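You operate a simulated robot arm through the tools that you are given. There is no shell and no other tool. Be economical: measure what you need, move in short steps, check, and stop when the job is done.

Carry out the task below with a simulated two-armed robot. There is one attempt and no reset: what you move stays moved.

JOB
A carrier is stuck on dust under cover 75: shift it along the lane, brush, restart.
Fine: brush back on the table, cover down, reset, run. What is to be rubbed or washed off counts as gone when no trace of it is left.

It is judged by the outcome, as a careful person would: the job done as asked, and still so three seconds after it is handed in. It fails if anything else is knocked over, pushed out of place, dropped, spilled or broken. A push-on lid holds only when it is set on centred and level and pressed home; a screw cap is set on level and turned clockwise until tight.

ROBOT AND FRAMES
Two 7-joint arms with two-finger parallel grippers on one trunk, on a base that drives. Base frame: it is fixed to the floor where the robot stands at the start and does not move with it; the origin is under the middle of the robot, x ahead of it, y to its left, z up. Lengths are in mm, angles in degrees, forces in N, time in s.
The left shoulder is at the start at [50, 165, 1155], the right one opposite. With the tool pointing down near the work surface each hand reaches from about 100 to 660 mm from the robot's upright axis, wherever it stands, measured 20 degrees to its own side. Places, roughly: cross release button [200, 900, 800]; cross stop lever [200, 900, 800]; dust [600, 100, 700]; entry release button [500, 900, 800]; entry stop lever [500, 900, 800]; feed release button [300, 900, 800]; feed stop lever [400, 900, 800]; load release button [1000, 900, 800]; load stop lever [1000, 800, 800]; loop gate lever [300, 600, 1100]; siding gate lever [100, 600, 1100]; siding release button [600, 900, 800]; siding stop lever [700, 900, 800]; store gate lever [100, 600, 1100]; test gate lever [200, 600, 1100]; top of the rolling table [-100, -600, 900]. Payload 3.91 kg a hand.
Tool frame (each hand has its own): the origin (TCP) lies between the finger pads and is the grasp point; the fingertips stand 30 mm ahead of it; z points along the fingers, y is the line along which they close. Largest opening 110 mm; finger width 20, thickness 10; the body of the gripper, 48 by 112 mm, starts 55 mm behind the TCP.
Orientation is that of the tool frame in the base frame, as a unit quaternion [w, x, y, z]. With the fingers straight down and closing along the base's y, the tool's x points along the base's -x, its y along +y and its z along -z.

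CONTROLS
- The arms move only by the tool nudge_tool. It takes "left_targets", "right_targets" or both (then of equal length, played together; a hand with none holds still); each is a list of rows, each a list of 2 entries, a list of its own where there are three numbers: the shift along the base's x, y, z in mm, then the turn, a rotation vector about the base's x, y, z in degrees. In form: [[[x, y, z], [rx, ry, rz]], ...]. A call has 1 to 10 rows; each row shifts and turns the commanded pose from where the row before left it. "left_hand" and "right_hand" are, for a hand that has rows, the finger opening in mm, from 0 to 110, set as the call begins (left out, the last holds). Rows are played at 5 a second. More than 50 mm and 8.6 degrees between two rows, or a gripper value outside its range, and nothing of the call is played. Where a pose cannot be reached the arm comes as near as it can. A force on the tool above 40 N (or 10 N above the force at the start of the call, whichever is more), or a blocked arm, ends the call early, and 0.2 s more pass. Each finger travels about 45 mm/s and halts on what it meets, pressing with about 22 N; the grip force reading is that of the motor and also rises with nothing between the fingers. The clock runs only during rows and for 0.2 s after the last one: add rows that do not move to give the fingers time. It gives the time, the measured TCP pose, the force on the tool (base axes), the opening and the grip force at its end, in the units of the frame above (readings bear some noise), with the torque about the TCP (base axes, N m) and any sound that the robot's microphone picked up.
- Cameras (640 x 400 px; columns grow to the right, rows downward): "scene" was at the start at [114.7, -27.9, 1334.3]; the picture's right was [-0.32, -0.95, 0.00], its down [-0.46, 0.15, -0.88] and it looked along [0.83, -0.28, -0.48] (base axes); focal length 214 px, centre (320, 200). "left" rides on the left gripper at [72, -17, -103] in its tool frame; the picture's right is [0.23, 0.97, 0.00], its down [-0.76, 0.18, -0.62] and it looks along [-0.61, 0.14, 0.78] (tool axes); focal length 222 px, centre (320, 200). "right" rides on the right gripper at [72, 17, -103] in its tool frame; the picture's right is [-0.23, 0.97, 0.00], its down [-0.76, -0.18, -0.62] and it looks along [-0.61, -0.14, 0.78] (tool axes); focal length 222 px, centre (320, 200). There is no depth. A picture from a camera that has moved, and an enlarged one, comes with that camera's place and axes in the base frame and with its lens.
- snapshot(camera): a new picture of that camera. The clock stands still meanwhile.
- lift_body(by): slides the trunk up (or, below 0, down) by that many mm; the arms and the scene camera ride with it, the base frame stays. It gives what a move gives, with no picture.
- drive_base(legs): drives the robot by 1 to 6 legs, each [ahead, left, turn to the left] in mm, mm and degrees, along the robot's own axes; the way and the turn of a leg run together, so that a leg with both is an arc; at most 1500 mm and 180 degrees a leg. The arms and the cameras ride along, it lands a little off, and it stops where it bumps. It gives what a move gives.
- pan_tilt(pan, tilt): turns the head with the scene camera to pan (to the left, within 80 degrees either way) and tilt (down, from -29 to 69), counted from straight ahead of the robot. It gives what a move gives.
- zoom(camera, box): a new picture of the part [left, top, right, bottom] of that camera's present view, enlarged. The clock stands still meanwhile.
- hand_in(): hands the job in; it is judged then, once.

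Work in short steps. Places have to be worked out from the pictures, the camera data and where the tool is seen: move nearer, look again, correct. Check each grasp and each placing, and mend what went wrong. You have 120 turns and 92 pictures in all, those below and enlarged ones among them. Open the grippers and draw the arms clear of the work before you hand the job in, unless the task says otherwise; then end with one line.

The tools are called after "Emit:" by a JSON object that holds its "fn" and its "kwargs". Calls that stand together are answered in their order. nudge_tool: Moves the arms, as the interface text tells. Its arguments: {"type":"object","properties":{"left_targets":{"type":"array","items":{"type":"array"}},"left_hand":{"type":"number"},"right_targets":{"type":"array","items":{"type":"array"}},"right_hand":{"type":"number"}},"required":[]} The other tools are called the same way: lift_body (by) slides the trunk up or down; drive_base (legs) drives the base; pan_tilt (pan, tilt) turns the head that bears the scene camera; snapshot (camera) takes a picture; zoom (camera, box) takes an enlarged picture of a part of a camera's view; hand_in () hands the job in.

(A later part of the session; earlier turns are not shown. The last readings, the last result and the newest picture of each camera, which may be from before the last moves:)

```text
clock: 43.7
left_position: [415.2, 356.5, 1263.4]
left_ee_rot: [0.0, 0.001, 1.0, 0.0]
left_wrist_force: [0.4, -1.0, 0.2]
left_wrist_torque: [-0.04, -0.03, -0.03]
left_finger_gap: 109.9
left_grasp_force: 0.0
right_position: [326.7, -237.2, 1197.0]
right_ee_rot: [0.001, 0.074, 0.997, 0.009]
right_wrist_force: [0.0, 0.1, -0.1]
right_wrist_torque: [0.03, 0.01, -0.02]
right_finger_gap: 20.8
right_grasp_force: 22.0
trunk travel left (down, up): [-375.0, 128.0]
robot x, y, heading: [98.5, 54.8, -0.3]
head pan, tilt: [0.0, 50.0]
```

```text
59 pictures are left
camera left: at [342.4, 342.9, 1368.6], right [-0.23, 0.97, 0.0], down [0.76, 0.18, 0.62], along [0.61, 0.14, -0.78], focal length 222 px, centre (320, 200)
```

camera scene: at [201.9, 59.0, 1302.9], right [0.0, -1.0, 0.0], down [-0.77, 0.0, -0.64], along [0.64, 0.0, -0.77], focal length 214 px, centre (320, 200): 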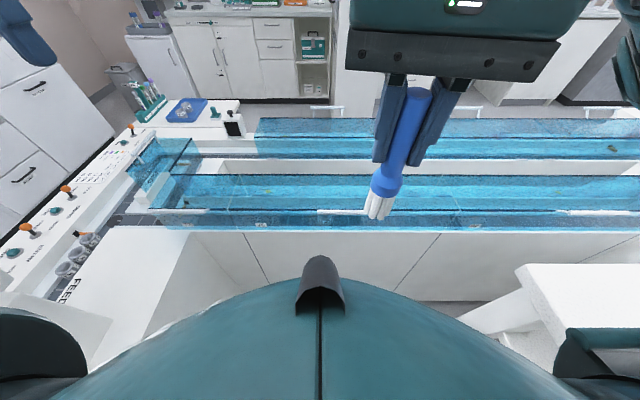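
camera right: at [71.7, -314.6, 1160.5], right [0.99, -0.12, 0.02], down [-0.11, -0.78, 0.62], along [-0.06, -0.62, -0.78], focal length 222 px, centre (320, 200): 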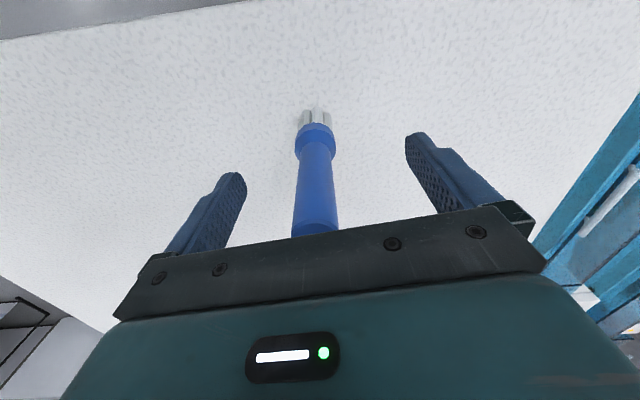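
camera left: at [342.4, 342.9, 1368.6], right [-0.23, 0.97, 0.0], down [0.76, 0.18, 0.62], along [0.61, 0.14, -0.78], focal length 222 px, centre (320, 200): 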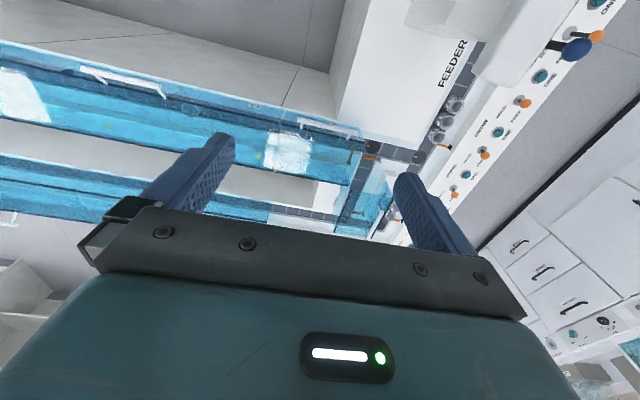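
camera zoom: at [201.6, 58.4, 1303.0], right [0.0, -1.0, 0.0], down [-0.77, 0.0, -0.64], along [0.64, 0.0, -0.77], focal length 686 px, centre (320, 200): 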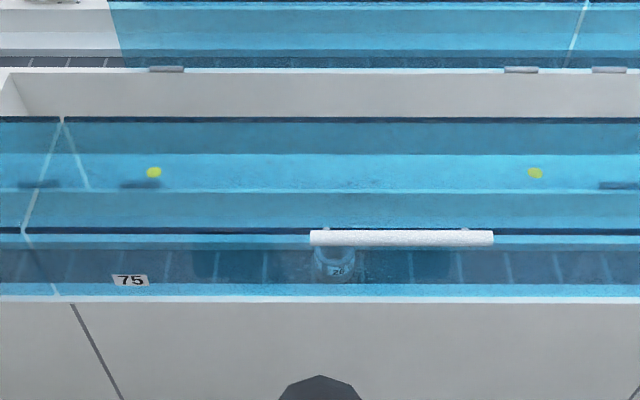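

Triangulated: cover 75's handle bar is at about [490, 0±65, 915], its front sheet at x≈503 spans z 812–915, and the hood's hinge seems to be at the back bottom near [628, ·, 812]. I'll zoom for the handle stand-off.

Emit:
{"fn": "zoom", "kwargs": {"camera": "left", "box": [40, 40, 240, 200]}}

Emit:
{"fn": "zoom", "kwargs": {"camera": "right", "box": [320, 0, 640, 220]}}

```text
2.50 times, centred on (140, 120) of left
camera zoom: at [342.4, 342.9, 1368.6], right [-0.23, 0.97, 0.0], down [0.76, 0.18, 0.62], along [0.61, 0.14, -0.78], focal length 555 px, centre (770, 400)
```

zoom: 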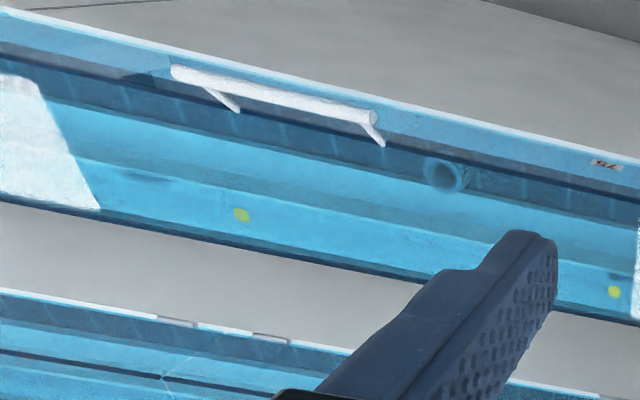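

```text
1.82 times, centred on (480, 110) of right
camera zoom: at [256.2, -210.8, 1299.8], right [0.37, 0.93, 0.02], down [0.73, -0.3, 0.62], along [0.58, -0.22, -0.78], focal length 404 px, centre (29, 364)
```

zoom: 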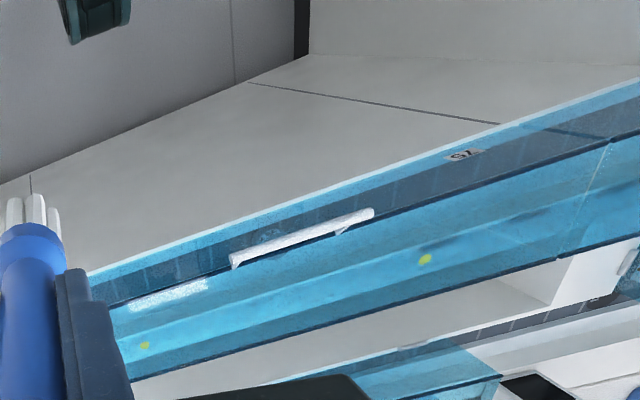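

The bar sits about 25 mm diagonally out from the hood's front top corner. I'll drive 60 mm nearer, then turn the left hand to grip along the bar's cross-section, with the fingers pointing forward and down.

Emit:
{"fn": "drive_base", "kwargs": {"legs": [[60, 0, 0]]}}

Emit:
{"fn": "nudge_tool", "kwargs": {"left_targets": [[[-25, -30, -10], [0, 0, 8.2]], [[-25, -30, -10], [0, 0, 8.2]], [[-25, -30, -10], [0, 0, 8.2]], [[-25, -30, -10], [0, 0, 8.2]], [[0, -20, -10], [0, 0, 8.2]], [[0, -20, 0], [0, 0, 8.2]], [[0, 0, 0], [0, 0, 8.2]], [[0, 0, 0], [0, 0, 8.2]], [[0, 0, 0], [0, 0, 8.2]], [[0, 0, 0], [0, 0, 8.2]]]}}

Emit:
{"fn": "nudge_tool", "kwargs": {"left_targets": [[[0, 0, 0], [0, 0, 8]], [[0, -10, 0], [0, -8, 0]], [[0, -10, 0], [0, -8, 0]], [[0, -10, 0], [0, -8, 0]], [[0, -10, 0], [0, -8, 0]], [[0, -10, 0], [0, -8, 0]], [[0, -10, 0], [0, -8, 0]]]}}

Emit:
{"fn": "snapshot", "kwargs": {"camera": "scene"}}

```text
clock: 44.7
left_position: [477.0, 357.4, 1264.8]
left_ee_rot: [0.0, 0.001, 1.0, 0.0]
left_wrist_force: [0.5, 0.2, 0.0]
left_wrist_torque: [-0.01, 0.01, 0.01]
left_finger_gap: 110.0
left_grasp_force: 0.0
right_position: [386.5, -236.1, 1197.2]
right_ee_rot: [0.0, 0.075, 0.997, 0.007]
right_wrist_force: [0.3, 0.4, -1.2]
right_wrist_torque: [0.0, 0.03, -0.02]
right_finger_gap: 21.1
right_grasp_force: 22.1
trunk travel left (down, up): [-375.0, 128.0]
robot x, y, heading: [155.7, 58.0, 0.1]
head pan, tilt: [0.0, 50.0]
```

```text
clock: 46.9
left_position: [375.8, 197.9, 1214.1]
left_ee_rot: [0.0, -0.656, 0.755, -0.001]
left_wrist_force: [0.1, -0.2, 0.8]
left_wrist_torque: [-0.03, -0.04, -0.01]
left_finger_gap: 109.9
left_grasp_force: 0.1
right_position: [385.2, -236.4, 1197.0]
right_ee_rot: [0.001, 0.076, 0.997, 0.008]
right_wrist_force: [0.1, 0.3, -1.1]
right_wrist_torque: [-0.02, -0.04, 0.0]
right_finger_gap: 20.8
right_grasp_force: 21.9
trunk travel left (down, up): [-375.0, 128.0]
robot x, y, heading: [158.0, 60.2, -0.2]
head pan, tilt: [0.0, 50.0]
```

```text
clock: 48.5
left_position: [385.3, 190.4, 1226.0]
left_ee_rot: [-0.26, 0.689, -0.62, 0.271]
left_wrist_force: [18.4, -0.8, 4.9]
left_wrist_torque: [-0.01, 0.96, 0.13]
left_finger_gap: 109.9
left_grasp_force: 0.0
left hand out of reach, approached as far as the arm can: row 6, 7
right_position: [385.3, -236.7, 1196.8]
right_ee_rot: [0.001, 0.075, 0.997, 0.008]
right_wrist_force: [-0.1, 0.4, -0.9]
right_wrist_torque: [-0.02, 0.0, -0.01]
right_finger_gap: 21.2
right_grasp_force: 22.0
trunk travel left (down, up): [-375.0, 128.0]
robot x, y, heading: [153.8, 57.8, 0.1]
head pan, tilt: [0.0, 50.0]
```

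```text
56 pictures are left
camera scene: at [258.8, 56.1, 1300.3], right [-0.04, -1.0, 0.0], down [-0.79, 0.03, -0.62], along [0.61, -0.02, -0.79], focal length 214 px, centre (320, 200)
```

scene: 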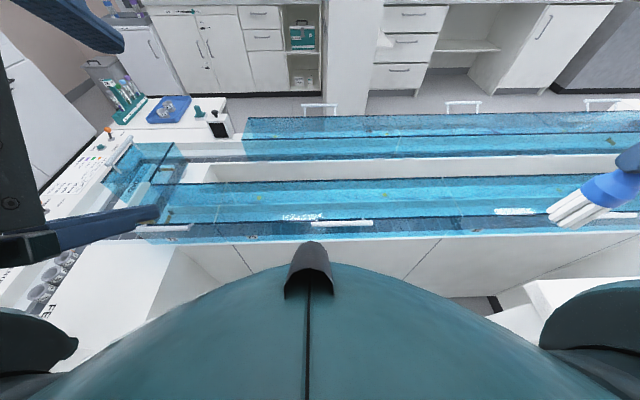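

The left hand is pressing something with 18 N, probably my own head. I'll move it forward and down.

Emit:
{"fn": "nudge_tool", "kwargs": {"left_targets": [[[30, 10, -20], [0, 0, 0]], [[30, 10, -40], [0, 0, 0]], [[10, 0, -40], [0, 0, 0]], [[0, -20, -40], [0, 0, 0]]]}}

Emit:
{"fn": "snapshot", "kwargs": {"camera": "left"}}

Emit:
{"fn": "snapshot", "kwargs": {"camera": "scene"}}

```text
refused: row 2 steps farther than a row can; nothing moved
```

```text
55 pictures are left
camera left: at [330.0, 118.9, 1315.5], right [-0.68, -0.32, -0.66], down [-0.62, 0.73, 0.29], along [0.39, 0.61, -0.69], focal length 222 px, centre (320, 200)
```

left: 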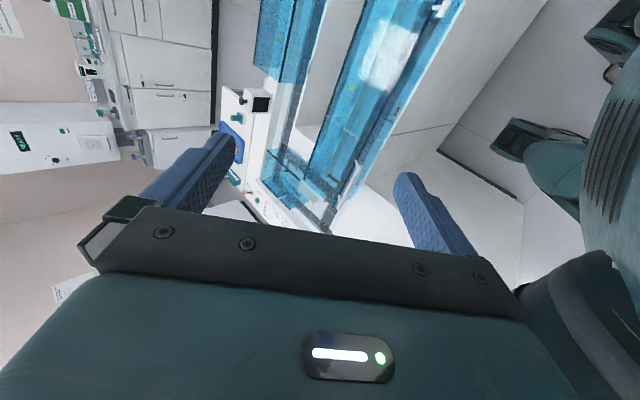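

```text
54 pictures are left
camera scene: at [258.8, 56.1, 1300.3], right [-0.04, -1.0, 0.0], down [-0.79, 0.03, -0.62], along [0.61, -0.02, -0.79], focal length 214 px, centre (320, 200)
```

scene: 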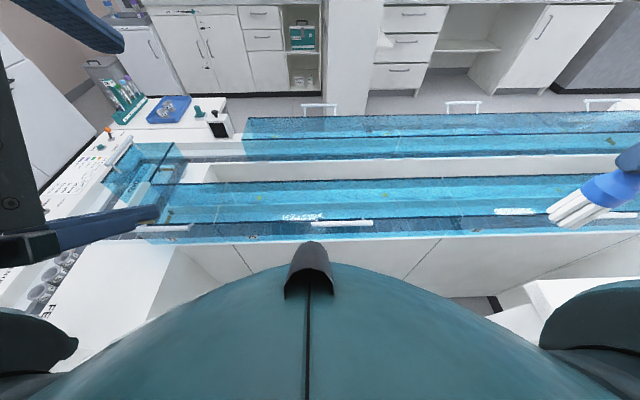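

That call was refused because row 2 exceeded the step limit. I'll repeat it with smaller steps.

Emit:
{"fn": "nudge_tool", "kwargs": {"left_targets": [[[30, 10, -20], [0, 0, 0]], [[30, 10, -35], [0, 0, 0]], [[10, 0, -45], [0, 0, 0]], [[0, -20, -45], [0, 0, 0]]]}}

```text
clock: 49.5
left_position: [464.0, 208.6, 1207.1]
left_ee_rot: [0.288, -0.644, 0.648, -0.286]
left_wrist_force: [0.3, 0.8, 0.6]
left_wrist_torque: [0.03, 0.0, 0.0]
left_finger_gap: 110.0
left_grasp_force: 0.1
left hand out of reach, approached as far as the arm can: row 1, 2, 3, 4
right_position: [385.5, -235.7, 1196.3]
right_ee_rot: [0.0, 0.076, 0.997, 0.007]
right_wrist_force: [-0.6, 0.3, -1.0]
right_wrist_torque: [0.0, 0.0, -0.01]
right_finger_gap: 21.1
right_grasp_force: 22.3
trunk travel left (down, up): [-375.0, 128.0]
robot x, y, heading: [156.5, 57.4, -0.1]
head pan, tilt: [0.0, 50.0]
```

The arm is too folded here. I'll back the robot up about 110 mm for room and ease the pitch to about -32°.

Emit:
{"fn": "drive_base", "kwargs": {"legs": [[-110, 0, 0]]}}

Emit:
{"fn": "nudge_tool", "kwargs": {"left_targets": [[[0, 0, 0], [0, 8, 0]], [[0, 0, 0], [0, 8, 0]], [[0, 0, 0], [0, 0, 0]], [[0, 0, 0], [0, 0, 0]]]}}

```text
clock: 50.7
left_position: [354.2, 209.0, 1207.1]
left_ee_rot: [0.286, -0.645, 0.647, -0.287]
left_wrist_force: [0.8, 0.4, 0.3]
left_wrist_torque: [-0.03, -0.01, -0.01]
left_finger_gap: 109.9
left_grasp_force: 0.0
right_position: [276.7, -235.7, 1197.3]
right_ee_rot: [0.001, 0.075, 0.997, 0.008]
right_wrist_force: [-0.8, -0.3, 0.1]
right_wrist_torque: [-0.02, -0.01, -0.02]
right_finger_gap: 21.0
right_grasp_force: 21.4
trunk travel left (down, up): [-375.0, 128.0]
robot x, y, heading: [50.0, 57.6, 0.1]
head pan, tilt: [0.0, 50.0]
```

```text
clock: 51.7
left_position: [355.6, 208.5, 1206.6]
left_ee_rot: [0.195, -0.678, 0.682, -0.193]
left_wrist_force: [0.3, 0.9, -0.2]
left_wrist_torque: [-0.02, 0.0, 0.03]
left_finger_gap: 110.1
left_grasp_force: 0.1
right_position: [278.4, -235.4, 1197.0]
right_ee_rot: [0.001, 0.075, 0.997, 0.007]
right_wrist_force: [-0.4, 0.8, -1.9]
right_wrist_torque: [-0.01, 0.03, 0.03]
right_finger_gap: 21.0
right_grasp_force: 21.9
trunk travel left (down, up): [-375.0, 128.0]
robot x, y, heading: [50.1, 57.7, -0.2]
head pan, tilt: [0.0, 50.0]
```

Reachable again. I'll go to a stand-off point about 90 mm short of the bar, with the gap at 50.

Emit:
{"fn": "nudge_tool", "kwargs": {"left_targets": [[[12, -26, -30], [0, 0, 0]], [[12, -26, -30], [0, 0, 0]], [[12, -26, -30], [0, 0, 0]], [[12, -26, -30], [0, 0, 0]], [[12, -26, -30], [0, 0, 0]], [[12, -26, -30], [0, 0, 0]], [[11, -27, -29], [0, 0, 0]]], "left_hand": 50}}

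Emit:
{"fn": "zoom", "kwargs": {"camera": "scene", "box": [220, 80, 420, 240]}}

Emit:
{"fn": "snapshot", "kwargs": {"camera": "left"}}

```text
clock: 53.3
left_position: [498.0, 165.5, 1115.4]
left_ee_rot: [0.191, -0.679, 0.683, -0.192]
left_wrist_force: [0.1, -0.8, -0.1]
left_wrist_torque: [0.01, 0.01, 0.02]
left_finger_gap: 50.0
left_grasp_force: 0.1
left hand out of reach, approached as far as the arm can: row 2, 3, 4, 5, 6, 7
right_position: [279.0, -235.0, 1196.6]
right_ee_rot: [0.0, 0.074, 0.997, 0.008]
right_wrist_force: [0.0, -0.5, -0.8]
right_wrist_torque: [0.0, 0.0, 0.01]
right_finger_gap: 20.8
right_grasp_force: 21.8
trunk travel left (down, up): [-375.0, 128.0]
robot x, y, heading: [44.1, 56.3, -0.0]
head pan, tilt: [0.0, 50.0]
```

```text
2.50 times, centred on (320, 160) of scene
camera zoom: at [154.6, 59.0, 1302.8], right [0.0, -1.0, 0.0], down [-0.77, 0.0, -0.64], along [0.64, 0.0, -0.77], focal length 536 px, centre (320, 300)
```

zoom: 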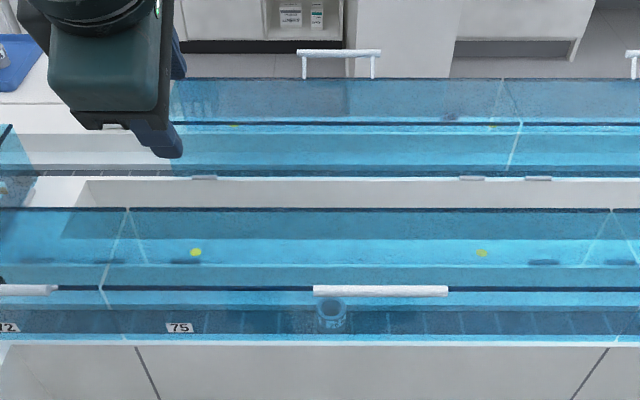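

```text
52 pictures are left
camera left: at [456.9, 94.7, 1212.3], right [-0.83, -0.22, -0.51], down [-0.47, 0.76, 0.44], along [0.29, 0.61, -0.74], focal length 222 px, centre (320, 200)
```

left: 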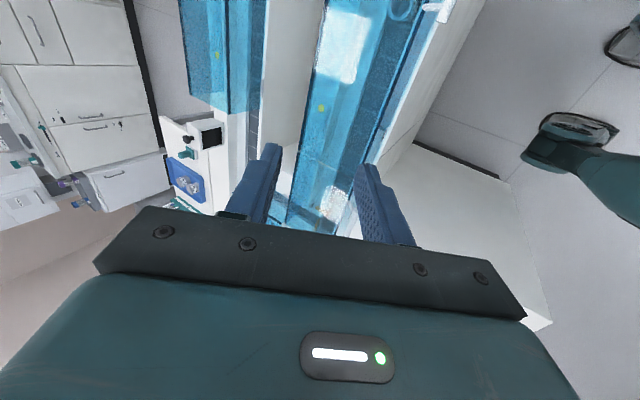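

This yaw can't reach inward for the left arm. I'll flip the hand 180° to the opposite yaw (same finger line), starting by levelling it.

Emit:
{"fn": "nudge_tool", "kwargs": {"left_targets": [[[-20, 30, 20], [0, 8, 0]], [[-20, 30, 20], [0, 8, 0]], [[-20, 20, 10], [0, 8, 0]], [[0, 0, 0], [0, 8, 0]], [[0, 0, 0], [0, 0, -8.4]], [[0, 0, 0], [0, 0, -8.4]], [[0, 0, 0], [0, 0, -8.4]], [[0, 0, 0], [0, 0, -8.4]], [[0, 0, 0], [0, 0, -8.4]], [[0, 0, 0], [0, 0, -8.4]]]}}

Emit:
{"fn": "nudge_tool", "kwargs": {"left_targets": [[[0, 0, 0], [0, 0, -8.4]], [[0, 0, 0], [0, 0, -8.4]], [[0, 0, 0], [0, 0, -8.4]], [[0, 0, 0], [0, 0, -8.4]], [[0, 0, 0], [0, 0, -8.4]], [[0, 0, 0], [0, 0, -8.4]], [[0, 0, 0], [0, 0, -8.4]], [[0, 0, 0], [0, 0, -8.4]], [[0, 0, 0], [0, 0, -8.4]], [[0, 0, 0], [0, 0, -8.4]]]}}

```text
clock: 55.5
left_position: [431.7, 245.6, 1166.9]
left_ee_rot: [0.001, -0.336, 0.942, 0.001]
left_wrist_force: [0.1, 0.0, -0.8]
left_wrist_torque: [0.01, -0.01, 0.04]
left_finger_gap: 50.0
left_grasp_force: 0.0
right_position: [278.2, -236.2, 1197.1]
right_ee_rot: [0.0, 0.075, 0.997, 0.009]
right_wrist_force: [1.3, 0.0, -0.8]
right_wrist_torque: [0.02, 0.02, 0.0]
right_finger_gap: 20.7
right_grasp_force: 22.1
trunk travel left (down, up): [-375.0, 128.0]
robot x, y, heading: [48.2, 59.7, -0.2]
head pan, tilt: [0.0, 50.0]
```

```text
clock: 57.7
left_position: [433.7, 245.5, 1166.2]
left_ee_rot: [0.0, 0.382, 0.924, 0.001]
left_wrist_force: [0.6, -0.6, 0.6]
left_wrist_torque: [-0.01, -0.02, 0.01]
left_finger_gap: 49.9
left_grasp_force: 0.1
right_position: [278.3, -235.6, 1195.4]
right_ee_rot: [0.0, 0.075, 0.997, 0.008]
right_wrist_force: [-0.2, -1.3, -0.6]
right_wrist_torque: [0.07, -0.01, 0.0]
right_finger_gap: 20.9
right_grasp_force: 22.3
trunk travel left (down, up): [-375.0, 128.0]
robot x, y, heading: [45.2, 58.0, 0.2]
head pan, tilt: [0.0, 50.0]
```

Yaw is now -45°. I'll finish the yaw, pitch to -32°, and move toward the stand-off point.

Emit:
{"fn": "nudge_tool", "kwargs": {"left_targets": [[[0, -20, -15], [0, 0, -7.5]], [[0, -20, -15], [0, 0, -7.5]], [[0, -20, -15], [0, 0, -7.5]], [[0, -20, -15], [0, 0, -7.5]], [[0, -20, -15], [0, 0, -7.5]], [[0, -20, -15], [0, 0, -7.5]], [[0, -20, -15], [0, -8, 0]], [[0, -20, -15], [0, -8, 0]], [[0, -20, -15], [0, -8, 0]], [[0, -20, -15], [0, -8, 0]]]}}

```text
clock: 59.9
left_position: [420.0, 139.9, 1066.3]
left_ee_rot: [0.124, 0.663, 0.73, 0.108]
left_wrist_force: [-0.2, 0.0, -1.2]
left_wrist_torque: [-0.02, 0.0, 0.0]
left_finger_gap: 50.0
left_grasp_force: 0.1
left hand out of reach, approached as far as the arm can: row 5, 6, 7, 8, 9, 10
right_position: [277.6, -236.5, 1196.3]
right_ee_rot: [0.0, 0.074, 0.997, 0.008]
right_wrist_force: [-0.1, -0.3, -0.7]
right_wrist_torque: [-0.04, -0.01, 0.0]
right_finger_gap: 20.8
right_grasp_force: 22.1
trunk travel left (down, up): [-375.0, 128.0]
robot x, y, heading: [46.4, 59.6, 0.1]
head pan, tilt: [0.0, 50.0]
```

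The left arm is limited reaching inward. I'll turn the robot 25° to the right so the handle lies on its left side.

Emit:
{"fn": "drive_base", "kwargs": {"legs": [[0, 0, -25]]}}

Emit:
{"fn": "nudge_tool", "kwargs": {"left_targets": [[[0, 0, 0], [0, 0, 8]], [[0, 0, 0], [0, 0, 8]], [[0, 0, 0], [0, 0, 8]], [[0, 0, 0], [0, 0, 0]]]}}

```text
clock: 61.6
left_position: [417.5, -27.5, 1066.7]
left_ee_rot: [0.144, 0.807, 0.567, 0.079]
left_wrist_force: [0.8, 0.1, 0.4]
left_wrist_torque: [-0.02, 0.0, 0.02]
left_finger_gap: 50.0
left_grasp_force: 0.0
right_position: [129.9, -306.3, 1197.7]
right_ee_rot: [0.003, 0.291, 0.957, 0.008]
right_wrist_force: [-0.1, -0.2, -1.1]
right_wrist_torque: [0.05, 0.0, 0.01]
right_finger_gap: 20.7
right_grasp_force: 22.2
trunk travel left (down, up): [-375.0, 128.0]
robot x, y, heading: [49.0, 58.0, -25.1]
head pan, tilt: [0.0, 50.0]
```

```text
clock: 62.6
left_position: [400.0, 8.3, 1078.6]
left_ee_rot: [0.124, 0.67, 0.724, 0.106]
left_wrist_force: [0.0, 0.8, 0.8]
left_wrist_torque: [-0.01, -0.01, 0.02]
left_finger_gap: 49.9
left_grasp_force: 0.1
left hand out of reach, approached as far as the arm can: row 1, 2
right_position: [130.2, -304.7, 1197.1]
right_ee_rot: [0.002, 0.291, 0.957, 0.008]
right_wrist_force: [-0.6, 0.4, -0.7]
right_wrist_torque: [0.0, -0.01, 0.0]
right_finger_gap: 20.9
right_grasp_force: 21.9
trunk travel left (down, up): [-375.0, 128.0]
robot x, y, heading: [50.7, 56.8, -25.5]
head pan, tilt: [0.0, 50.0]
```

Now yaw is about -86° and pitch about -19°. I'll move toward the stand-off point while finishing the orientation.

Emit:
{"fn": "nudge_tool", "kwargs": {"left_targets": [[[10, 5, -20], [0, 0, -2]], [[10, 5, -20], [0, 0, -2]], [[10, 5, -20], [0, -5, 0]], [[8, 3, -20], [0, -5, 0]], [[0, 0, 0], [0, 0, 0]]]}}

Emit:
{"fn": "snapshot", "kwargs": {"camera": "scene"}}

```text
clock: 63.8
left_position: [437.9, 25.9, 996.8]
left_ee_rot: [0.188, 0.684, 0.686, 0.163]
left_wrist_force: [0.0, 0.3, -0.7]
left_wrist_torque: [0.0, -0.02, 0.04]
left_finger_gap: 50.3
left_grasp_force: 0.1
right_position: [130.2, -306.2, 1198.3]
right_ee_rot: [0.003, 0.292, 0.956, 0.008]
right_wrist_force: [0.2, 0.0, -0.8]
right_wrist_torque: [0.01, -0.02, 0.04]
right_finger_gap: 21.0
right_grasp_force: 22.5
trunk travel left (down, up): [-375.0, 128.0]
robot x, y, heading: [49.6, 55.8, -25.6]
head pan, tilt: [0.0, 50.0]
```

```text
51 pictures are left
camera scene: at [142.6, 13.5, 1303.0], right [-0.43, -0.9, 0.0], down [-0.69, 0.33, -0.64], along [0.58, -0.28, -0.77], focal length 214 px, centre (320, 200)
```

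scene: 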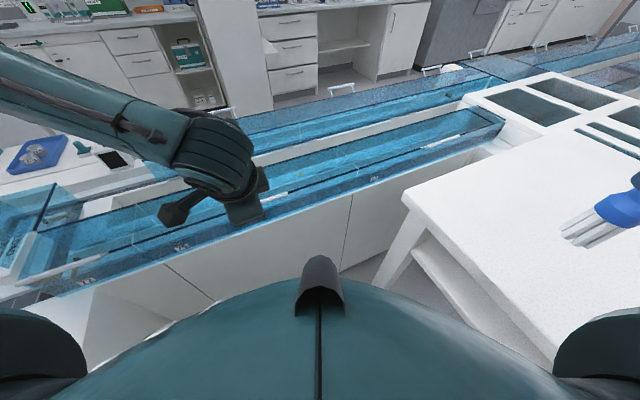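

Reached. I'll check the handle relative to the fingers with the left hand camera.

Emit:
{"fn": "snapshot", "kwargs": {"camera": "left"}}

Emit:
{"fn": "zoom", "kwargs": {"camera": "scene", "box": [180, 130, 340, 270]}}

```text
50 pictures are left
camera left: at [373.5, 104.1, 1077.3], right [0.86, 0.24, 0.46], down [-0.15, -0.74, 0.66], along [0.5, -0.63, -0.6], focal length 222 px, centre (320, 200)
```

left: 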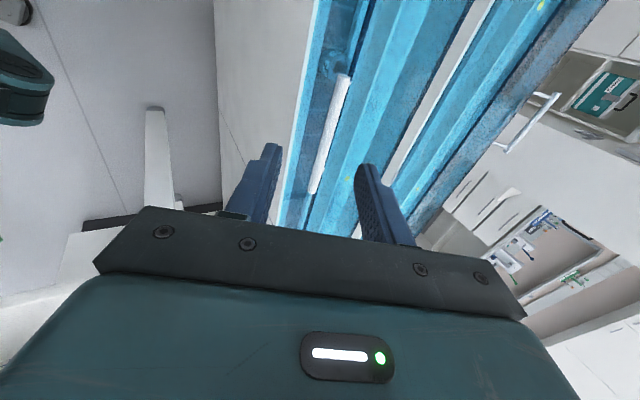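

```text
2.86 times, centred on (260, 200) of scene
camera zoom: at [142.6, 13.5, 1303.0], right [-0.43, -0.9, 0.0], down [-0.69, 0.33, -0.64], along [0.58, -0.28, -0.77], focal length 613 px, centre (491, 200)
```

zoom: 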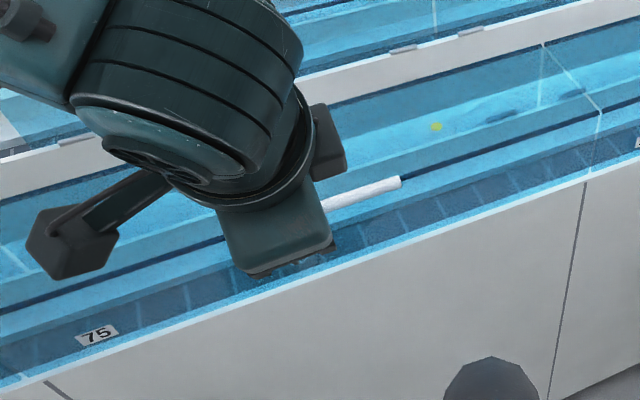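

Combined sightings put the bar at about [499, ·, 904]. I'll advance halfway with the x-correction, then look.

Emit:
{"fn": "nudge_tool", "kwargs": {"left_targets": [[[18, 0, -20], [0, 0, 0]], [[14, 0, -20], [0, 0, 0]], [[6, 0, -10], [0, 0, 0]], [[0, 0, 0], [0, 0, 0]]]}}

Emit:
{"fn": "zoom", "kwargs": {"camera": "left", "box": [200, 20, 440, 260]}}

```text
clock: 64.8
left_position: [476.0, 27.9, 948.0]
left_ee_rot: [0.187, 0.685, 0.685, 0.163]
left_wrist_force: [0.0, -0.3, 0.5]
left_wrist_torque: [0.0, 0.0, 0.0]
left_finger_gap: 50.2
left_grasp_force: 0.1
right_position: [130.2, -306.2, 1197.7]
right_ee_rot: [0.002, 0.292, 0.956, 0.007]
right_wrist_force: [0.0, -0.8, 0.3]
right_wrist_torque: [0.03, -0.01, 0.0]
right_finger_gap: 20.7
right_grasp_force: 22.1
trunk travel left (down, up): [-375.0, 128.0]
robot x, y, heading: [50.0, 58.5, -25.2]
head pan, tilt: [0.0, 50.0]
```

```text
1.67 times, centred on (320, 140) of left
camera zoom: at [411.8, 106.0, 1028.3], right [0.86, 0.24, 0.46], down [-0.15, -0.74, 0.66], along [0.5, -0.63, -0.6], focal length 370 px, centre (320, 300)
```

zoom: 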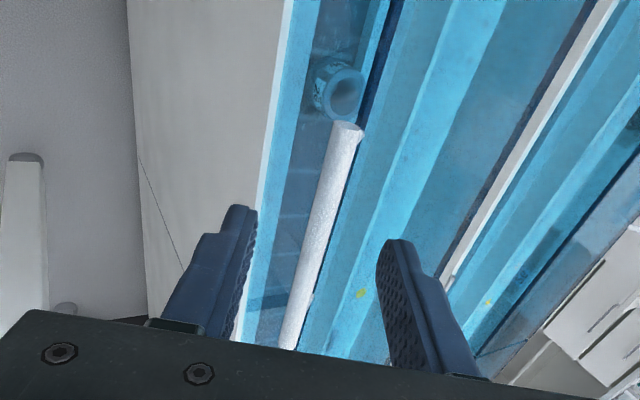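

The bar is centred laterally between the fingers, 37–57 mm ahead. I'll advance 40 mm along the tool and close.

Emit:
{"fn": "nudge_tool", "kwargs": {"left_targets": [[[10, 0, -17], [0, 0, 0]], [[9, 0, -18], [0, 0, 0]], [[0, 0, 0], [0, 0, 0]]]}}

Emit:
{"fn": "zoom", "kwargs": {"camera": "left", "box": [200, 20, 440, 260]}}

```text
clock: 65.6
left_position: [495.6, 33.1, 918.1]
left_ee_rot: [0.188, 0.685, 0.685, 0.161]
left_wrist_force: [0.1, 0.1, -0.2]
left_wrist_torque: [0.0, 0.04, 0.01]
left_finger_gap: 50.3
left_grasp_force: 0.1
left hand out of reach, approached as far as the arm can: row 2
right_position: [130.8, -305.9, 1197.1]
right_ee_rot: [0.002, 0.291, 0.957, 0.008]
right_wrist_force: [-0.2, 0.6, 0.2]
right_wrist_torque: [-0.01, 0.0, -0.02]
right_finger_gap: 20.7
right_grasp_force: 22.4
trunk travel left (down, up): [-375.0, 128.0]
robot x, y, heading: [45.5, 59.1, -25.5]
head pan, tilt: [0.0, 50.0]
```

```text
1.67 times, centred on (320, 140) of left
camera zoom: at [431.6, 111.4, 997.8], right [0.86, 0.24, 0.46], down [-0.15, -0.74, 0.66], along [0.49, -0.63, -0.6], focal length 370 px, centre (320, 300)
```

zoom: 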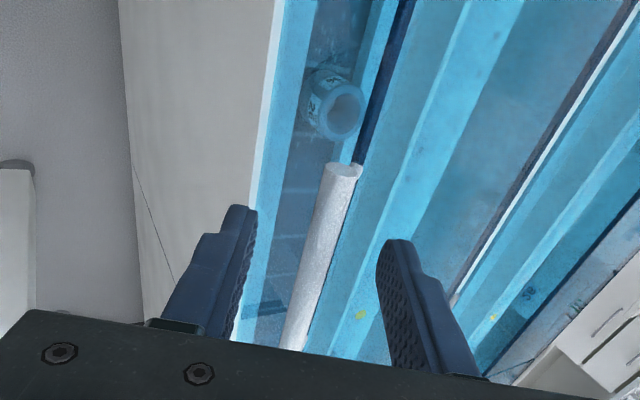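

Refined over three views, the bar is at [510, ·, 891], about 30 mm ahead of the TCP. The arm is at its lower limit, so I'll lower the trunk 20 mm and step x+10.

Emit:
{"fn": "lift_body", "kwargs": {"by": -20}}

Emit:
{"fn": "nudge_tool", "kwargs": {"left_targets": [[[10, 0, 0], [0, 0, 0]], [[0, 0, 0], [0, 0, 0]]]}}

Emit:
{"fn": "nudge_tool", "kwargs": {"left_targets": [[[0, 0, 0], [0, 0, 0]], [[0, 0, 0], [0, 0, 0]], [[0, 0, 0], [0, 0, 0]], [[0, 0, 0], [0, 0, 0]]], "left_hand": 4}}

Emit:
{"fn": "zoom", "kwargs": {"camera": "left", "box": [200, 20, 440, 260]}}

```text
clock: 66.2
left_position: [496.5, 33.7, 897.6]
left_ee_rot: [0.188, 0.685, 0.685, 0.162]
left_wrist_force: [-0.8, 0.0, -1.1]
left_wrist_torque: [0.01, 0.01, 0.03]
left_finger_gap: 50.0
left_grasp_force: 0.1
right_position: [129.6, -305.7, 1177.0]
right_ee_rot: [0.002, 0.292, 0.956, 0.008]
right_wrist_force: [-0.4, 0.4, -1.0]
right_wrist_torque: [-0.02, -0.01, -0.03]
right_finger_gap: 21.1
right_grasp_force: 22.1
trunk travel left (down, up): [-355.0, 148.0]
robot x, y, heading: [45.6, 57.1, -25.4]
head pan, tilt: [0.0, 50.0]
```

```text
clock: 66.8
left_position: [504.9, 34.6, 897.8]
left_ee_rot: [0.188, 0.685, 0.685, 0.162]
left_wrist_force: [0.1, -0.1, -0.1]
left_wrist_torque: [0.0, 0.01, 0.01]
left_finger_gap: 49.8
left_grasp_force: 0.0
right_position: [130.2, -305.8, 1176.5]
right_ee_rot: [0.003, 0.292, 0.956, 0.008]
right_wrist_force: [-0.7, 0.3, -1.5]
right_wrist_torque: [-0.01, -0.03, -0.01]
right_finger_gap: 20.9
right_grasp_force: 22.1
trunk travel left (down, up): [-355.0, 148.0]
robot x, y, heading: [47.4, 59.5, -25.6]
head pan, tilt: [0.0, 50.0]
```

```text
clock: 67.8
left_position: [506.7, 33.3, 896.9]
left_ee_rot: [0.189, 0.684, 0.685, 0.163]
left_wrist_force: [7.1, 1.3, 5.7]
left_wrist_torque: [0.56, -0.05, -0.5]
left_finger_gap: 11.6
left_grasp_force: 44.7
right_position: [129.0, -305.6, 1177.5]
right_ee_rot: [0.002, 0.292, 0.956, 0.007]
right_wrist_force: [0.0, -0.6, -0.3]
right_wrist_torque: [0.0, 0.01, -0.01]
right_finger_gap: 20.8
right_grasp_force: 21.4
trunk travel left (down, up): [-355.0, 148.0]
robot x, y, heading: [49.0, 58.7, -25.5]
head pan, tilt: [0.0, 50.0]
```

```text
1.67 times, centred on (320, 140) of left
camera zoom: at [441.9, 111.4, 977.9], right [0.86, 0.24, 0.46], down [-0.15, -0.74, 0.66], along [0.49, -0.63, -0.59], focal length 370 px, centre (320, 300)
```

zoom: 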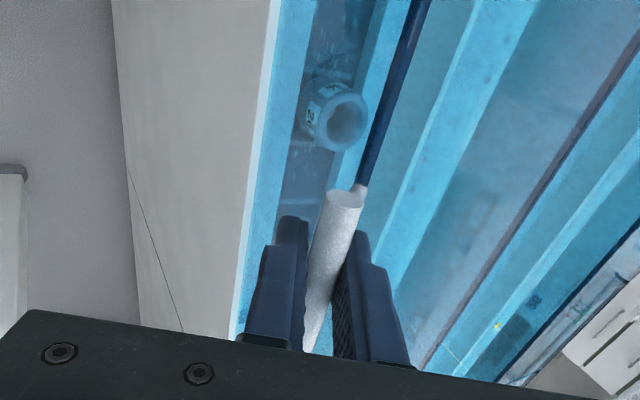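

The bar is gripped (11.6 mm). I'll start lifting on an arc about the estimated hinge [652, ·, 782], turning with the cover, two small steps first.

Emit:
{"fn": "nudge_tool", "kwargs": {"left_targets": [[[8.8, 0, 9.5], [0, 4, 0]], [[8.8, 0, 9.4], [0, 4, 0]], [[0, 0, 0], [0, 0, 0]]]}}

```text
clock: 68.7
left_position: [522.5, 33.9, 917.9]
left_ee_rot: [0.139, 0.695, 0.696, 0.112]
left_wrist_force: [0.0, -1.0, -3.5]
left_wrist_torque: [0.52, 0.05, -0.53]
left_finger_gap: 11.7
left_grasp_force: 45.1
right_position: [129.4, -306.2, 1177.5]
right_ee_rot: [0.003, 0.292, 0.956, 0.008]
right_wrist_force: [0.2, 0.0, -0.1]
right_wrist_torque: [0.04, 0.0, -0.01]
right_finger_gap: 21.1
right_grasp_force: 22.1
trunk travel left (down, up): [-355.0, 148.0]
robot x, y, heading: [43.9, 56.2, -25.4]
head pan, tilt: [0.0, 50.0]
```

Forces are low and the cover is moving. I'll continue the arc.

Emit:
{"fn": "nudge_tool", "kwargs": {"left_targets": [[[9.9, 0, 8.3], [0, 4, 0]], [[9.9, 0, 8.2], [0, 4, 0]], [[11, 0, 6.8], [0, 4, 0]], [[11, 0, 6.7], [0, 4, 0]], [[0, 0, 0], [0, 0, 0]]]}}

Emit:
{"fn": "snapshot", "kwargs": {"camera": "scene"}}

```text
clock: 69.8
left_position: [563.3, 33.8, 949.6]
left_ee_rot: [0.042, 0.704, 0.709, 0.015]
left_wrist_force: [-10.8, 4.5, 15.7]
left_wrist_torque: [0.96, -0.01, -0.62]
left_finger_gap: 11.6
left_grasp_force: 45.3
right_position: [126.6, -306.2, 1177.3]
right_ee_rot: [0.003, 0.291, 0.957, 0.008]
right_wrist_force: [0.1, 0.4, -0.8]
right_wrist_torque: [0.01, 0.0, 0.01]
right_finger_gap: 20.8
right_grasp_force: 21.7
trunk travel left (down, up): [-355.0, 148.0]
robot x, y, heading: [49.1, 58.0, -25.8]
head pan, tilt: [0.0, 50.0]
```

```text
45 pictures are left
camera scene: at [140.3, 14.0, 1283.3], right [-0.43, -0.9, 0.0], down [-0.69, 0.33, -0.64], along [0.58, -0.28, -0.76], focal length 214 px, centre (320, 200)
```

scene: 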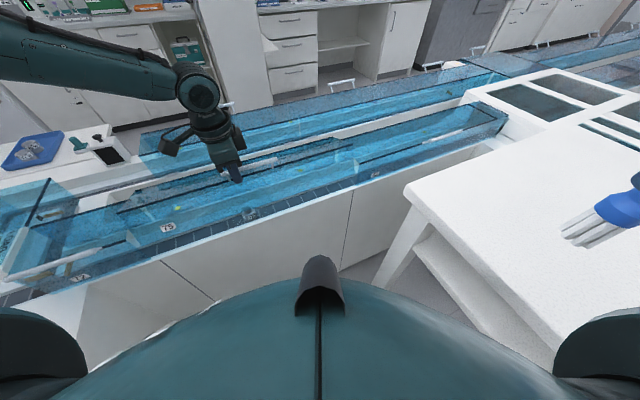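

The cover is rising. The reaction points radially outward, and a circle fit gives the hinge at about [632, ·, 819]. I'll relax the offset and continue on the refined arc.

Emit:
{"fn": "nudge_tool", "kwargs": {"left_targets": [[[-1, 0, 4], [0, 0, 0]], [[9.4, 0, 4.6], [0, 3, 0]], [[9.4, 0, 4.1], [0, 3, 0]], [[10, 0, 3], [0, 3, 0]], [[10, 0, 2.6], [0, 3, 0]], [[0, 0, 0], [0, 0, 0]]]}}

```text
clock: 71.2
left_position: [602.2, 32.7, 965.5]
left_ee_rot: [-0.032, 0.701, 0.71, -0.057]
left_wrist_force: [-4.5, 1.2, 13.4]
left_wrist_torque: [0.37, -0.07, -0.75]
left_finger_gap: 11.6
left_grasp_force: 45.4
right_position: [128.8, -305.1, 1176.8]
right_ee_rot: [0.003, 0.292, 0.956, 0.007]
right_wrist_force: [-1.0, 0.5, -0.7]
right_wrist_torque: [-0.03, -0.02, 0.01]
right_finger_gap: 21.0
right_grasp_force: 22.1
trunk travel left (down, up): [-355.0, 148.0]
robot x, y, heading: [44.8, 55.4, -25.4]
head pan, tilt: [0.0, 50.0]
```

The refit is very consistent: hinge [647.5, ·, 799], r = 172.5, about 40° opened. I'll continue 24° more.

Emit:
{"fn": "nudge_tool", "kwargs": {"left_targets": [[[10, 0, 4], [0, 2, 0]], [[11.8, 0, 2], [0, 2, 0]], [[12, 0, 0.9], [0, 2, 0]], [[12, 0, 0.5], [0, 2, 0]], [[12, 0, -0.8], [0, 2, 0]], [[12, 0, -1.2], [0, 2, 0]], [[0, 0, 0], [0, 0, 0]]]}}

```text
clock: 72.1
left_position: [624.5, 33.8, 972.6]
left_ee_rot: [-0.063, 0.702, 0.702, -0.1]
left_wrist_force: [1.1, -13.3, -8.5]
left_wrist_torque: [0.0, 0.02, -0.12]
left_finger_gap: 11.8
left_grasp_force: 44.9
left hand out of reach, approached as far as the arm can: row 2, 3, 4
right_position: [128.7, -307.6, 1177.5]
right_ee_rot: [0.003, 0.293, 0.956, 0.007]
right_wrist_force: [-0.6, 0.1, -0.7]
right_wrist_torque: [-0.03, 0.0, 0.0]
right_finger_gap: 21.1
right_grasp_force: 22.0
trunk travel left (down, up): [-355.0, 148.0]
robot x, y, heading: [46.7, 60.9, -25.8]
head pan, tilt: [0.0, 50.0]
stopped in row 4 (left hand): the force on the tool passed its limit at 42 N (the readings are from after the stop); the commanded pose is now the measured one
```

The arm ran out of reach near the top of the arc, where motion is nearly horizontal. I'll carry the cover on by driving the base 46 mm in +x.

Emit:
{"fn": "drive_base", "kwargs": {"legs": [[41.5, 19.5, 0]]}}

```text
clock: 73.0
left_position: [670.3, 33.4, 977.5]
left_ee_rot: [-0.062, 0.7, 0.704, -0.098]
left_wrist_force: [0.7, -15.5, 15.1]
left_wrist_torque: [-0.45, 0.0, -0.07]
left_finger_gap: 11.6
left_grasp_force: 45.1
right_position: [173.1, -309.0, 1176.4]
right_ee_rot: [0.003, 0.293, 0.956, 0.009]
right_wrist_force: [-0.4, -0.4, -0.5]
right_wrist_torque: [0.0, 0.02, 0.02]
right_finger_gap: 20.9
right_grasp_force: 21.9
trunk travel left (down, up): [-355.0, 148.0]
robot x, y, heading: [94.8, 57.3, -25.4]
head pan, tilt: [0.0, 50.0]
```

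It is about 62° open, past balance. I'll proceed with small alternating base and arm moves along the descending part of the arc.

Emit:
{"fn": "nudge_tool", "kwargs": {"left_targets": [[[0, -3, -1], [0, 0, 0]], [[0, 0, 0], [0, 0, 0]]]}}

Emit:
{"fn": "drive_base", "kwargs": {"legs": [[18, 8.5, 0]]}}

Emit:
{"fn": "nudge_tool", "kwargs": {"left_targets": [[[0, 0, -3], [0, 0, 0]], [[0, 0, -3], [0, 0, 0]], [[0, 0, 0], [0, 0, 0]]]}}

Emit:
{"fn": "snapshot", "kwargs": {"camera": "scene"}}

```text
clock: 73.6
left_position: [670.0, 33.9, 978.4]
left_ee_rot: [-0.061, 0.701, 0.703, -0.1]
left_wrist_force: [-0.2, -5.4, 5.4]
left_wrist_torque: [0.74, -0.01, -0.41]
left_finger_gap: 11.7
left_grasp_force: 44.8
left hand out of reach, approached as far as the arm can: row 1
right_position: [174.2, -308.0, 1176.8]
right_ee_rot: [0.002, 0.293, 0.956, 0.007]
right_wrist_force: [0.2, 0.2, -1.2]
right_wrist_torque: [-0.02, 0.0, 0.07]
right_finger_gap: 20.8
right_grasp_force: 22.5
trunk travel left (down, up): [-355.0, 148.0]
robot x, y, heading: [89.0, 59.6, -25.1]
head pan, tilt: [0.0, 50.0]
```

```text
clock: 74.4
left_position: [690.5, 33.4, 975.5]
left_ee_rot: [-0.061, 0.701, 0.703, -0.1]
left_wrist_force: [0.5, -6.9, -2.1]
left_wrist_torque: [-0.4, 0.04, -0.1]
left_finger_gap: 11.7
left_grasp_force: 44.9
right_position: [193.5, -307.8, 1175.5]
right_ee_rot: [0.002, 0.293, 0.956, 0.007]
right_wrist_force: [0.1, 0.0, -0.4]
right_wrist_torque: [0.0, -0.01, -0.02]
right_finger_gap: 20.9
right_grasp_force: 22.0
trunk travel left (down, up): [-355.0, 148.0]
robot x, y, heading: [112.8, 54.5, -26.0]
head pan, tilt: [0.0, 50.0]
```

```text
clock: 75.2
left_position: [687.3, 33.3, 976.4]
left_ee_rot: [-0.055, 0.701, 0.704, -0.1]
left_wrist_force: [3.9, -6.6, 32.0]
left_wrist_torque: [0.64, -0.05, -0.26]
left_finger_gap: 11.5
left_grasp_force: 45.0
left hand out of reach, approached as far as the arm can: row 2
right_position: [191.0, -309.0, 1177.6]
right_ee_rot: [0.003, 0.294, 0.956, 0.008]
right_wrist_force: [0.2, -0.3, -0.2]
right_wrist_torque: [-0.05, 0.01, 0.0]
right_finger_gap: 21.0
right_grasp_force: 21.8
trunk travel left (down, up): [-355.0, 148.0]
robot x, y, heading: [113.9, 59.5, -25.5]
head pan, tilt: [0.0, 50.0]
```

```text
44 pictures are left
camera scene: at [204.8, 10.9, 1283.6], right [-0.43, -0.9, 0.0], down [-0.69, 0.33, -0.64], along [0.58, -0.28, -0.76], focal length 214 px, centre (320, 200)
```

scene: 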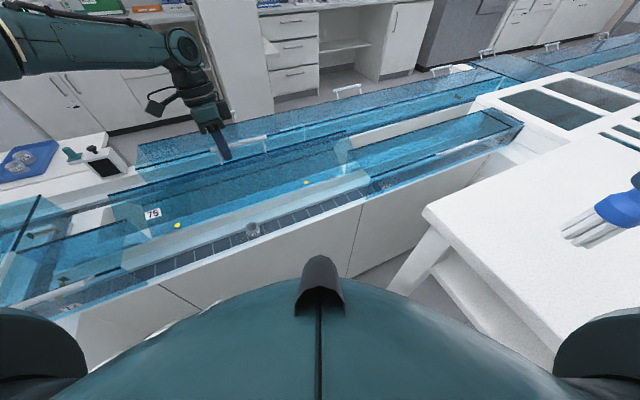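

About 66° open; the x-force suggests it now leans to the open side. I'll drive 25 mm further in +x to follow the preloaded descent.

Emit:
{"fn": "drive_base", "kwargs": {"legs": [[23, 11, 0]]}}

Emit:
{"fn": "nudge_tool", "kwargs": {"left_targets": [[[0, 0, -3], [0, 0, 0]], [[0, 0, 0], [0, 0, 0]]]}}

Emit:
{"fn": "drive_base", "kwargs": {"legs": [[14, 6.5, 0]]}}

Emit:
{"fn": "nudge_tool", "kwargs": {"left_targets": [[[0, 0, -3], [0, 0, 0]], [[0, 0, -3], [0, 0, 0]], [[0, 0, 0], [0, 0, 0]]]}}

```text
clock: 76.0
left_position: [713.5, 35.0, 970.9]
left_ee_rot: [-0.061, 0.701, 0.703, -0.1]
left_wrist_force: [3.2, -15.7, 10.4]
left_wrist_torque: [-0.46, 0.14, 0.05]
left_finger_gap: 11.5
left_grasp_force: 45.0
right_position: [219.2, -309.3, 1177.1]
right_ee_rot: [0.001, 0.293, 0.956, 0.009]
right_wrist_force: [-0.9, 1.7, -0.7]
right_wrist_torque: [0.01, 0.02, 0.01]
right_finger_gap: 20.9
right_grasp_force: 21.8
trunk travel left (down, up): [-355.0, 148.0]
robot x, y, heading: [137.6, 56.8, -25.7]
head pan, tilt: [0.0, 50.0]
```

```text
clock: 76.6
left_position: [712.8, 33.5, 970.9]
left_ee_rot: [-0.056, 0.701, 0.703, -0.102]
left_wrist_force: [6.1, -4.7, 18.4]
left_wrist_torque: [1.09, -0.07, -0.27]
left_finger_gap: 11.5
left_grasp_force: 44.7
right_position: [217.3, -307.3, 1177.3]
right_ee_rot: [0.003, 0.293, 0.956, 0.008]
right_wrist_force: [0.8, 1.1, -0.3]
right_wrist_torque: [0.0, 0.0, 0.02]
right_finger_gap: 20.9
right_grasp_force: 22.3
trunk travel left (down, up): [-355.0, 148.0]
robot x, y, heading: [137.0, 53.9, -25.6]
head pan, tilt: [0.0, 50.0]
```

```text
clock: 77.4
left_position: [727.2, 33.4, 966.7]
left_ee_rot: [-0.062, 0.701, 0.703, -0.102]
left_wrist_force: [-1.0, -9.8, -2.9]
left_wrist_torque: [-0.6, 0.16, 0.16]
left_finger_gap: 11.4
left_grasp_force: 44.9
right_position: [234.7, -308.7, 1176.2]
right_ee_rot: [0.001, 0.293, 0.956, 0.008]
right_wrist_force: [0.1, 0.1, -0.8]
right_wrist_torque: [0.01, 0.01, -0.01]
right_finger_gap: 20.9
right_grasp_force: 22.1
trunk travel left (down, up): [-355.0, 148.0]
robot x, y, heading: [157.0, 56.6, -25.6]
head pan, tilt: [0.0, 50.0]
```

```text
clock: 78.2
left_position: [727.0, 34.6, 966.5]
left_ee_rot: [-0.054, 0.702, 0.703, -0.1]
left_wrist_force: [11.4, -4.6, 29.4]
left_wrist_torque: [0.76, -0.09, -0.2]
left_finger_gap: 11.9
left_grasp_force: 44.8
right_position: [233.2, -308.1, 1177.7]
right_ee_rot: [0.004, 0.293, 0.956, 0.008]
right_wrist_force: [-0.6, -0.1, -0.8]
right_wrist_torque: [0.02, -0.01, 0.03]
right_finger_gap: 20.8
right_grasp_force: 22.2
trunk travel left (down, up): [-355.0, 148.0]
robot x, y, heading: [152.2, 59.5, -26.0]
head pan, tilt: [0.0, 50.0]
```

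Now about 80° open. One more pair of steps, checking for the stop.

Emit:
{"fn": "drive_base", "kwargs": {"legs": [[18, 8.5, 0]]}}

Emit:
{"fn": "nudge_tool", "kwargs": {"left_targets": [[[0, 0, -4], [0, 0, 0]], [[0, 0, 0], [0, 0, 0]]]}}

Emit:
{"fn": "drive_base", "kwargs": {"legs": [[14, 6.5, 0]]}}

Emit:
{"fn": "nudge_tool", "kwargs": {"left_targets": [[[0, 0, -4], [0, 0, 0]], [[0, 0, -3], [0, 0, 0]], [[0, 0, 0], [0, 0, 0]]]}}

```text
clock: 79.0
left_position: [744.4, 33.6, 958.5]
left_ee_rot: [-0.063, 0.702, 0.701, -0.103]
left_wrist_force: [-1.6, -13.6, -5.0]
left_wrist_torque: [-0.4, 0.22, 0.15]
left_finger_gap: 11.6
left_grasp_force: 45.0
right_position: [254.3, -309.9, 1175.0]
right_ee_rot: [0.002, 0.293, 0.956, 0.008]
right_wrist_force: [1.3, 0.2, -1.0]
right_wrist_torque: [-0.01, -0.02, 0.01]
right_finger_gap: 21.0
right_grasp_force: 22.1
trunk travel left (down, up): [-355.0, 148.0]
robot x, y, heading: [174.1, 55.5, -25.6]
head pan, tilt: [0.0, 50.0]
```

```text
clock: 79.6
left_position: [745.0, 33.5, 960.8]
left_ee_rot: [-0.057, 0.702, 0.702, -0.103]
left_wrist_force: [8.9, -7.6, 16.3]
left_wrist_torque: [1.11, -0.01, -0.22]
left_finger_gap: 11.5
left_grasp_force: 44.8
right_position: [253.4, -309.3, 1176.7]
right_ee_rot: [0.002, 0.294, 0.956, 0.008]
right_wrist_force: [-0.3, 1.5, -1.1]
right_wrist_torque: [0.01, -0.01, -0.03]
right_finger_gap: 21.2
right_grasp_force: 21.7
trunk travel left (down, up): [-355.0, 148.0]
robot x, y, heading: [172.7, 55.6, -25.7]
head pan, tilt: [0.0, 50.0]
```

```text
clock: 80.3
left_position: [758.2, 33.7, 954.2]
left_ee_rot: [-0.065, 0.702, 0.702, -0.104]
left_wrist_force: [-7.3, -16.4, -16.7]
left_wrist_torque: [-0.54, 0.16, 0.3]
left_finger_gap: 11.6
left_grasp_force: 45.3
right_position: [269.5, -311.3, 1175.5]
right_ee_rot: [0.002, 0.293, 0.956, 0.008]
right_wrist_force: [0.1, 0.0, -0.2]
right_wrist_torque: [0.03, 0.0, 0.0]
right_finger_gap: 21.0
right_grasp_force: 22.6
trunk travel left (down, up): [-355.0, 148.0]
robot x, y, heading: [183.4, 59.8, -25.5]
head pan, tilt: [0.0, 50.0]
```

```text
clock: 81.1
left_position: [758.2, 33.4, 953.8]
left_ee_rot: [-0.055, 0.702, 0.702, -0.104]
left_wrist_force: [17.3, -11.3, 31.8]
left_wrist_torque: [0.54, -0.05, 0.08]
left_finger_gap: 12.0
left_grasp_force: 44.8
right_position: [268.6, -311.3, 1177.0]
right_ee_rot: [0.003, 0.294, 0.956, 0.008]
right_wrist_force: [-0.1, 0.8, -1.8]
right_wrist_torque: [0.03, 0.01, -0.01]
right_finger_gap: 20.8
right_grasp_force: 22.2
trunk travel left (down, up): [-355.0, 148.0]
robot x, y, heading: [188.0, 53.2, -25.7]
head pan, tilt: [0.0, 50.0]
```

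About 90° open. I'll relieve the pressure, then open the fingers gradually so the cover settles against the far finger.

Emit:
{"fn": "nudge_tool", "kwargs": {"left_targets": [[[0, 0, 4], [0, 0, 0]], [[0, 0, 4], [0, 0, 0]], [[0, 0, 0], [0, 0, 0]]]}}

Emit:
{"fn": "nudge_tool", "kwargs": {"left_targets": [[[0, 0, 0], [0, 0, 0]], [[0, 0, 0], [0, 0, 0]], [[0, 0, 0], [0, 0, 0]], [[0, 0, 0], [0, 0, 0]]], "left_hand": 40}}

Emit:
{"fn": "zoom", "kwargs": {"camera": "left", "box": [160, 20, 480, 260]}}

```text
clock: 81.9
left_position: [756.4, 33.8, 955.0]
left_ee_rot: [-0.063, 0.703, 0.7, -0.106]
left_wrist_force: [3.0, -12.8, 5.7]
left_wrist_torque: [-1.21, 0.08, 0.51]
left_finger_gap: 11.7
left_grasp_force: 45.0
right_position: [268.2, -309.9, 1175.9]
right_ee_rot: [0.002, 0.294, 0.956, 0.008]
right_wrist_force: [-0.1, -0.1, -0.7]
right_wrist_torque: [-0.03, 0.03, 0.02]
right_finger_gap: 20.8
right_grasp_force: 22.1
trunk travel left (down, up): [-355.0, 148.0]
robot x, y, heading: [189.7, 52.9, -25.6]
head pan, tilt: [0.0, 50.0]
```

```text
clock: 82.9
left_position: [757.3, 36.4, 954.0]
left_ee_rot: [-0.062, 0.703, 0.701, -0.104]
left_wrist_force: [0.3, -0.5, -0.7]
left_wrist_torque: [-0.06, 0.01, 0.02]
left_finger_gap: 40.9
left_grasp_force: 0.8
right_position: [269.1, -309.3, 1177.5]
right_ee_rot: [0.002, 0.294, 0.956, 0.008]
right_wrist_force: [-0.3, 0.4, -0.6]
right_wrist_torque: [0.02, -0.02, 0.02]
right_finger_gap: 21.0
right_grasp_force: 22.4
trunk travel left (down, up): [-355.0, 148.0]
robot x, y, heading: [187.2, 55.9, -25.8]
head pan, tilt: [0.0, 50.0]
```

```text
1.67 times, centred on (320, 140) of left
camera zoom: at [764.2, 116.2, 1055.5], right [0.95, 0.22, -0.24], down [0.32, -0.73, 0.61], along [-0.04, -0.65, -0.76], focal length 370 px, centre (320, 300)
```

zoom: 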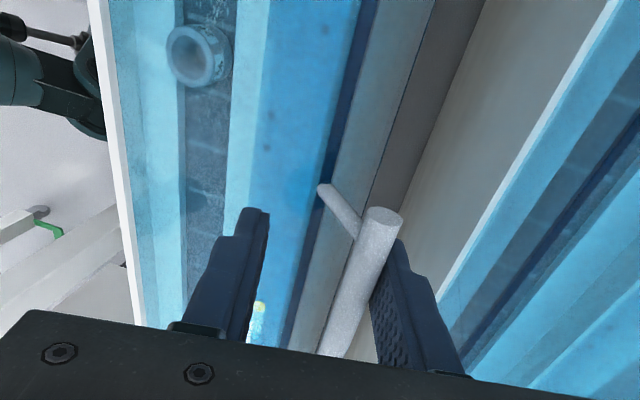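

The bar follows the far finger. I'll open fully and see whether the cover meets its stop.

Emit:
{"fn": "nudge_tool", "kwargs": {"left_targets": [[[0, 0, 0], [0, 0, 0]], [[0, 0, 0], [0, 0, 0]], [[0, 0, 0], [0, 0, 0]], [[0, 0, 0], [0, 0, 0]], [[0, 0, 0], [0, 0, 0]]], "left_hand": 100}}

Emit:
{"fn": "zoom", "kwargs": {"camera": "left", "box": [160, 20, 480, 260]}}

```text
clock: 84.1
left_position: [756.2, 34.2, 954.0]
left_ee_rot: [-0.063, 0.702, 0.702, -0.104]
left_wrist_force: [-0.3, 0.6, 0.5]
left_wrist_torque: [0.01, -0.04, 0.01]
left_finger_gap: 100.2
left_grasp_force: 0.1
right_position: [269.1, -308.1, 1176.4]
right_ee_rot: [0.003, 0.294, 0.956, 0.007]
right_wrist_force: [0.0, -0.4, -0.7]
right_wrist_torque: [-0.03, -0.02, -0.02]
right_finger_gap: 20.8
right_grasp_force: 22.5
trunk travel left (down, up): [-355.0, 148.0]
robot x, y, heading: [187.6, 59.8, -25.7]
head pan, tilt: [0.0, 50.0]
```

```text
1.67 times, centred on (320, 140) of left
camera zoom: at [764.0, 116.0, 1055.8], right [0.95, 0.22, -0.24], down [0.32, -0.73, 0.61], along [-0.04, -0.65, -0.76], focal length 370 px, centre (320, 300)
```

zoom: 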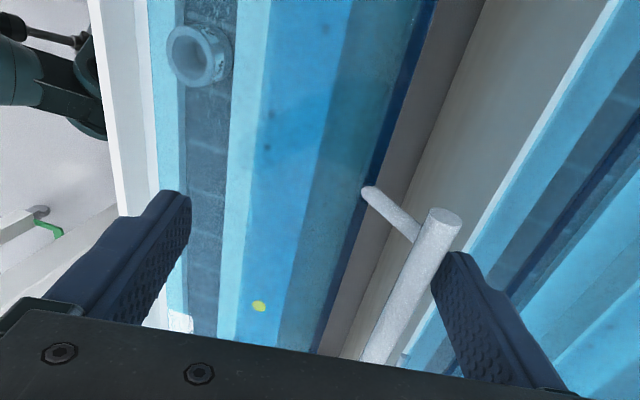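

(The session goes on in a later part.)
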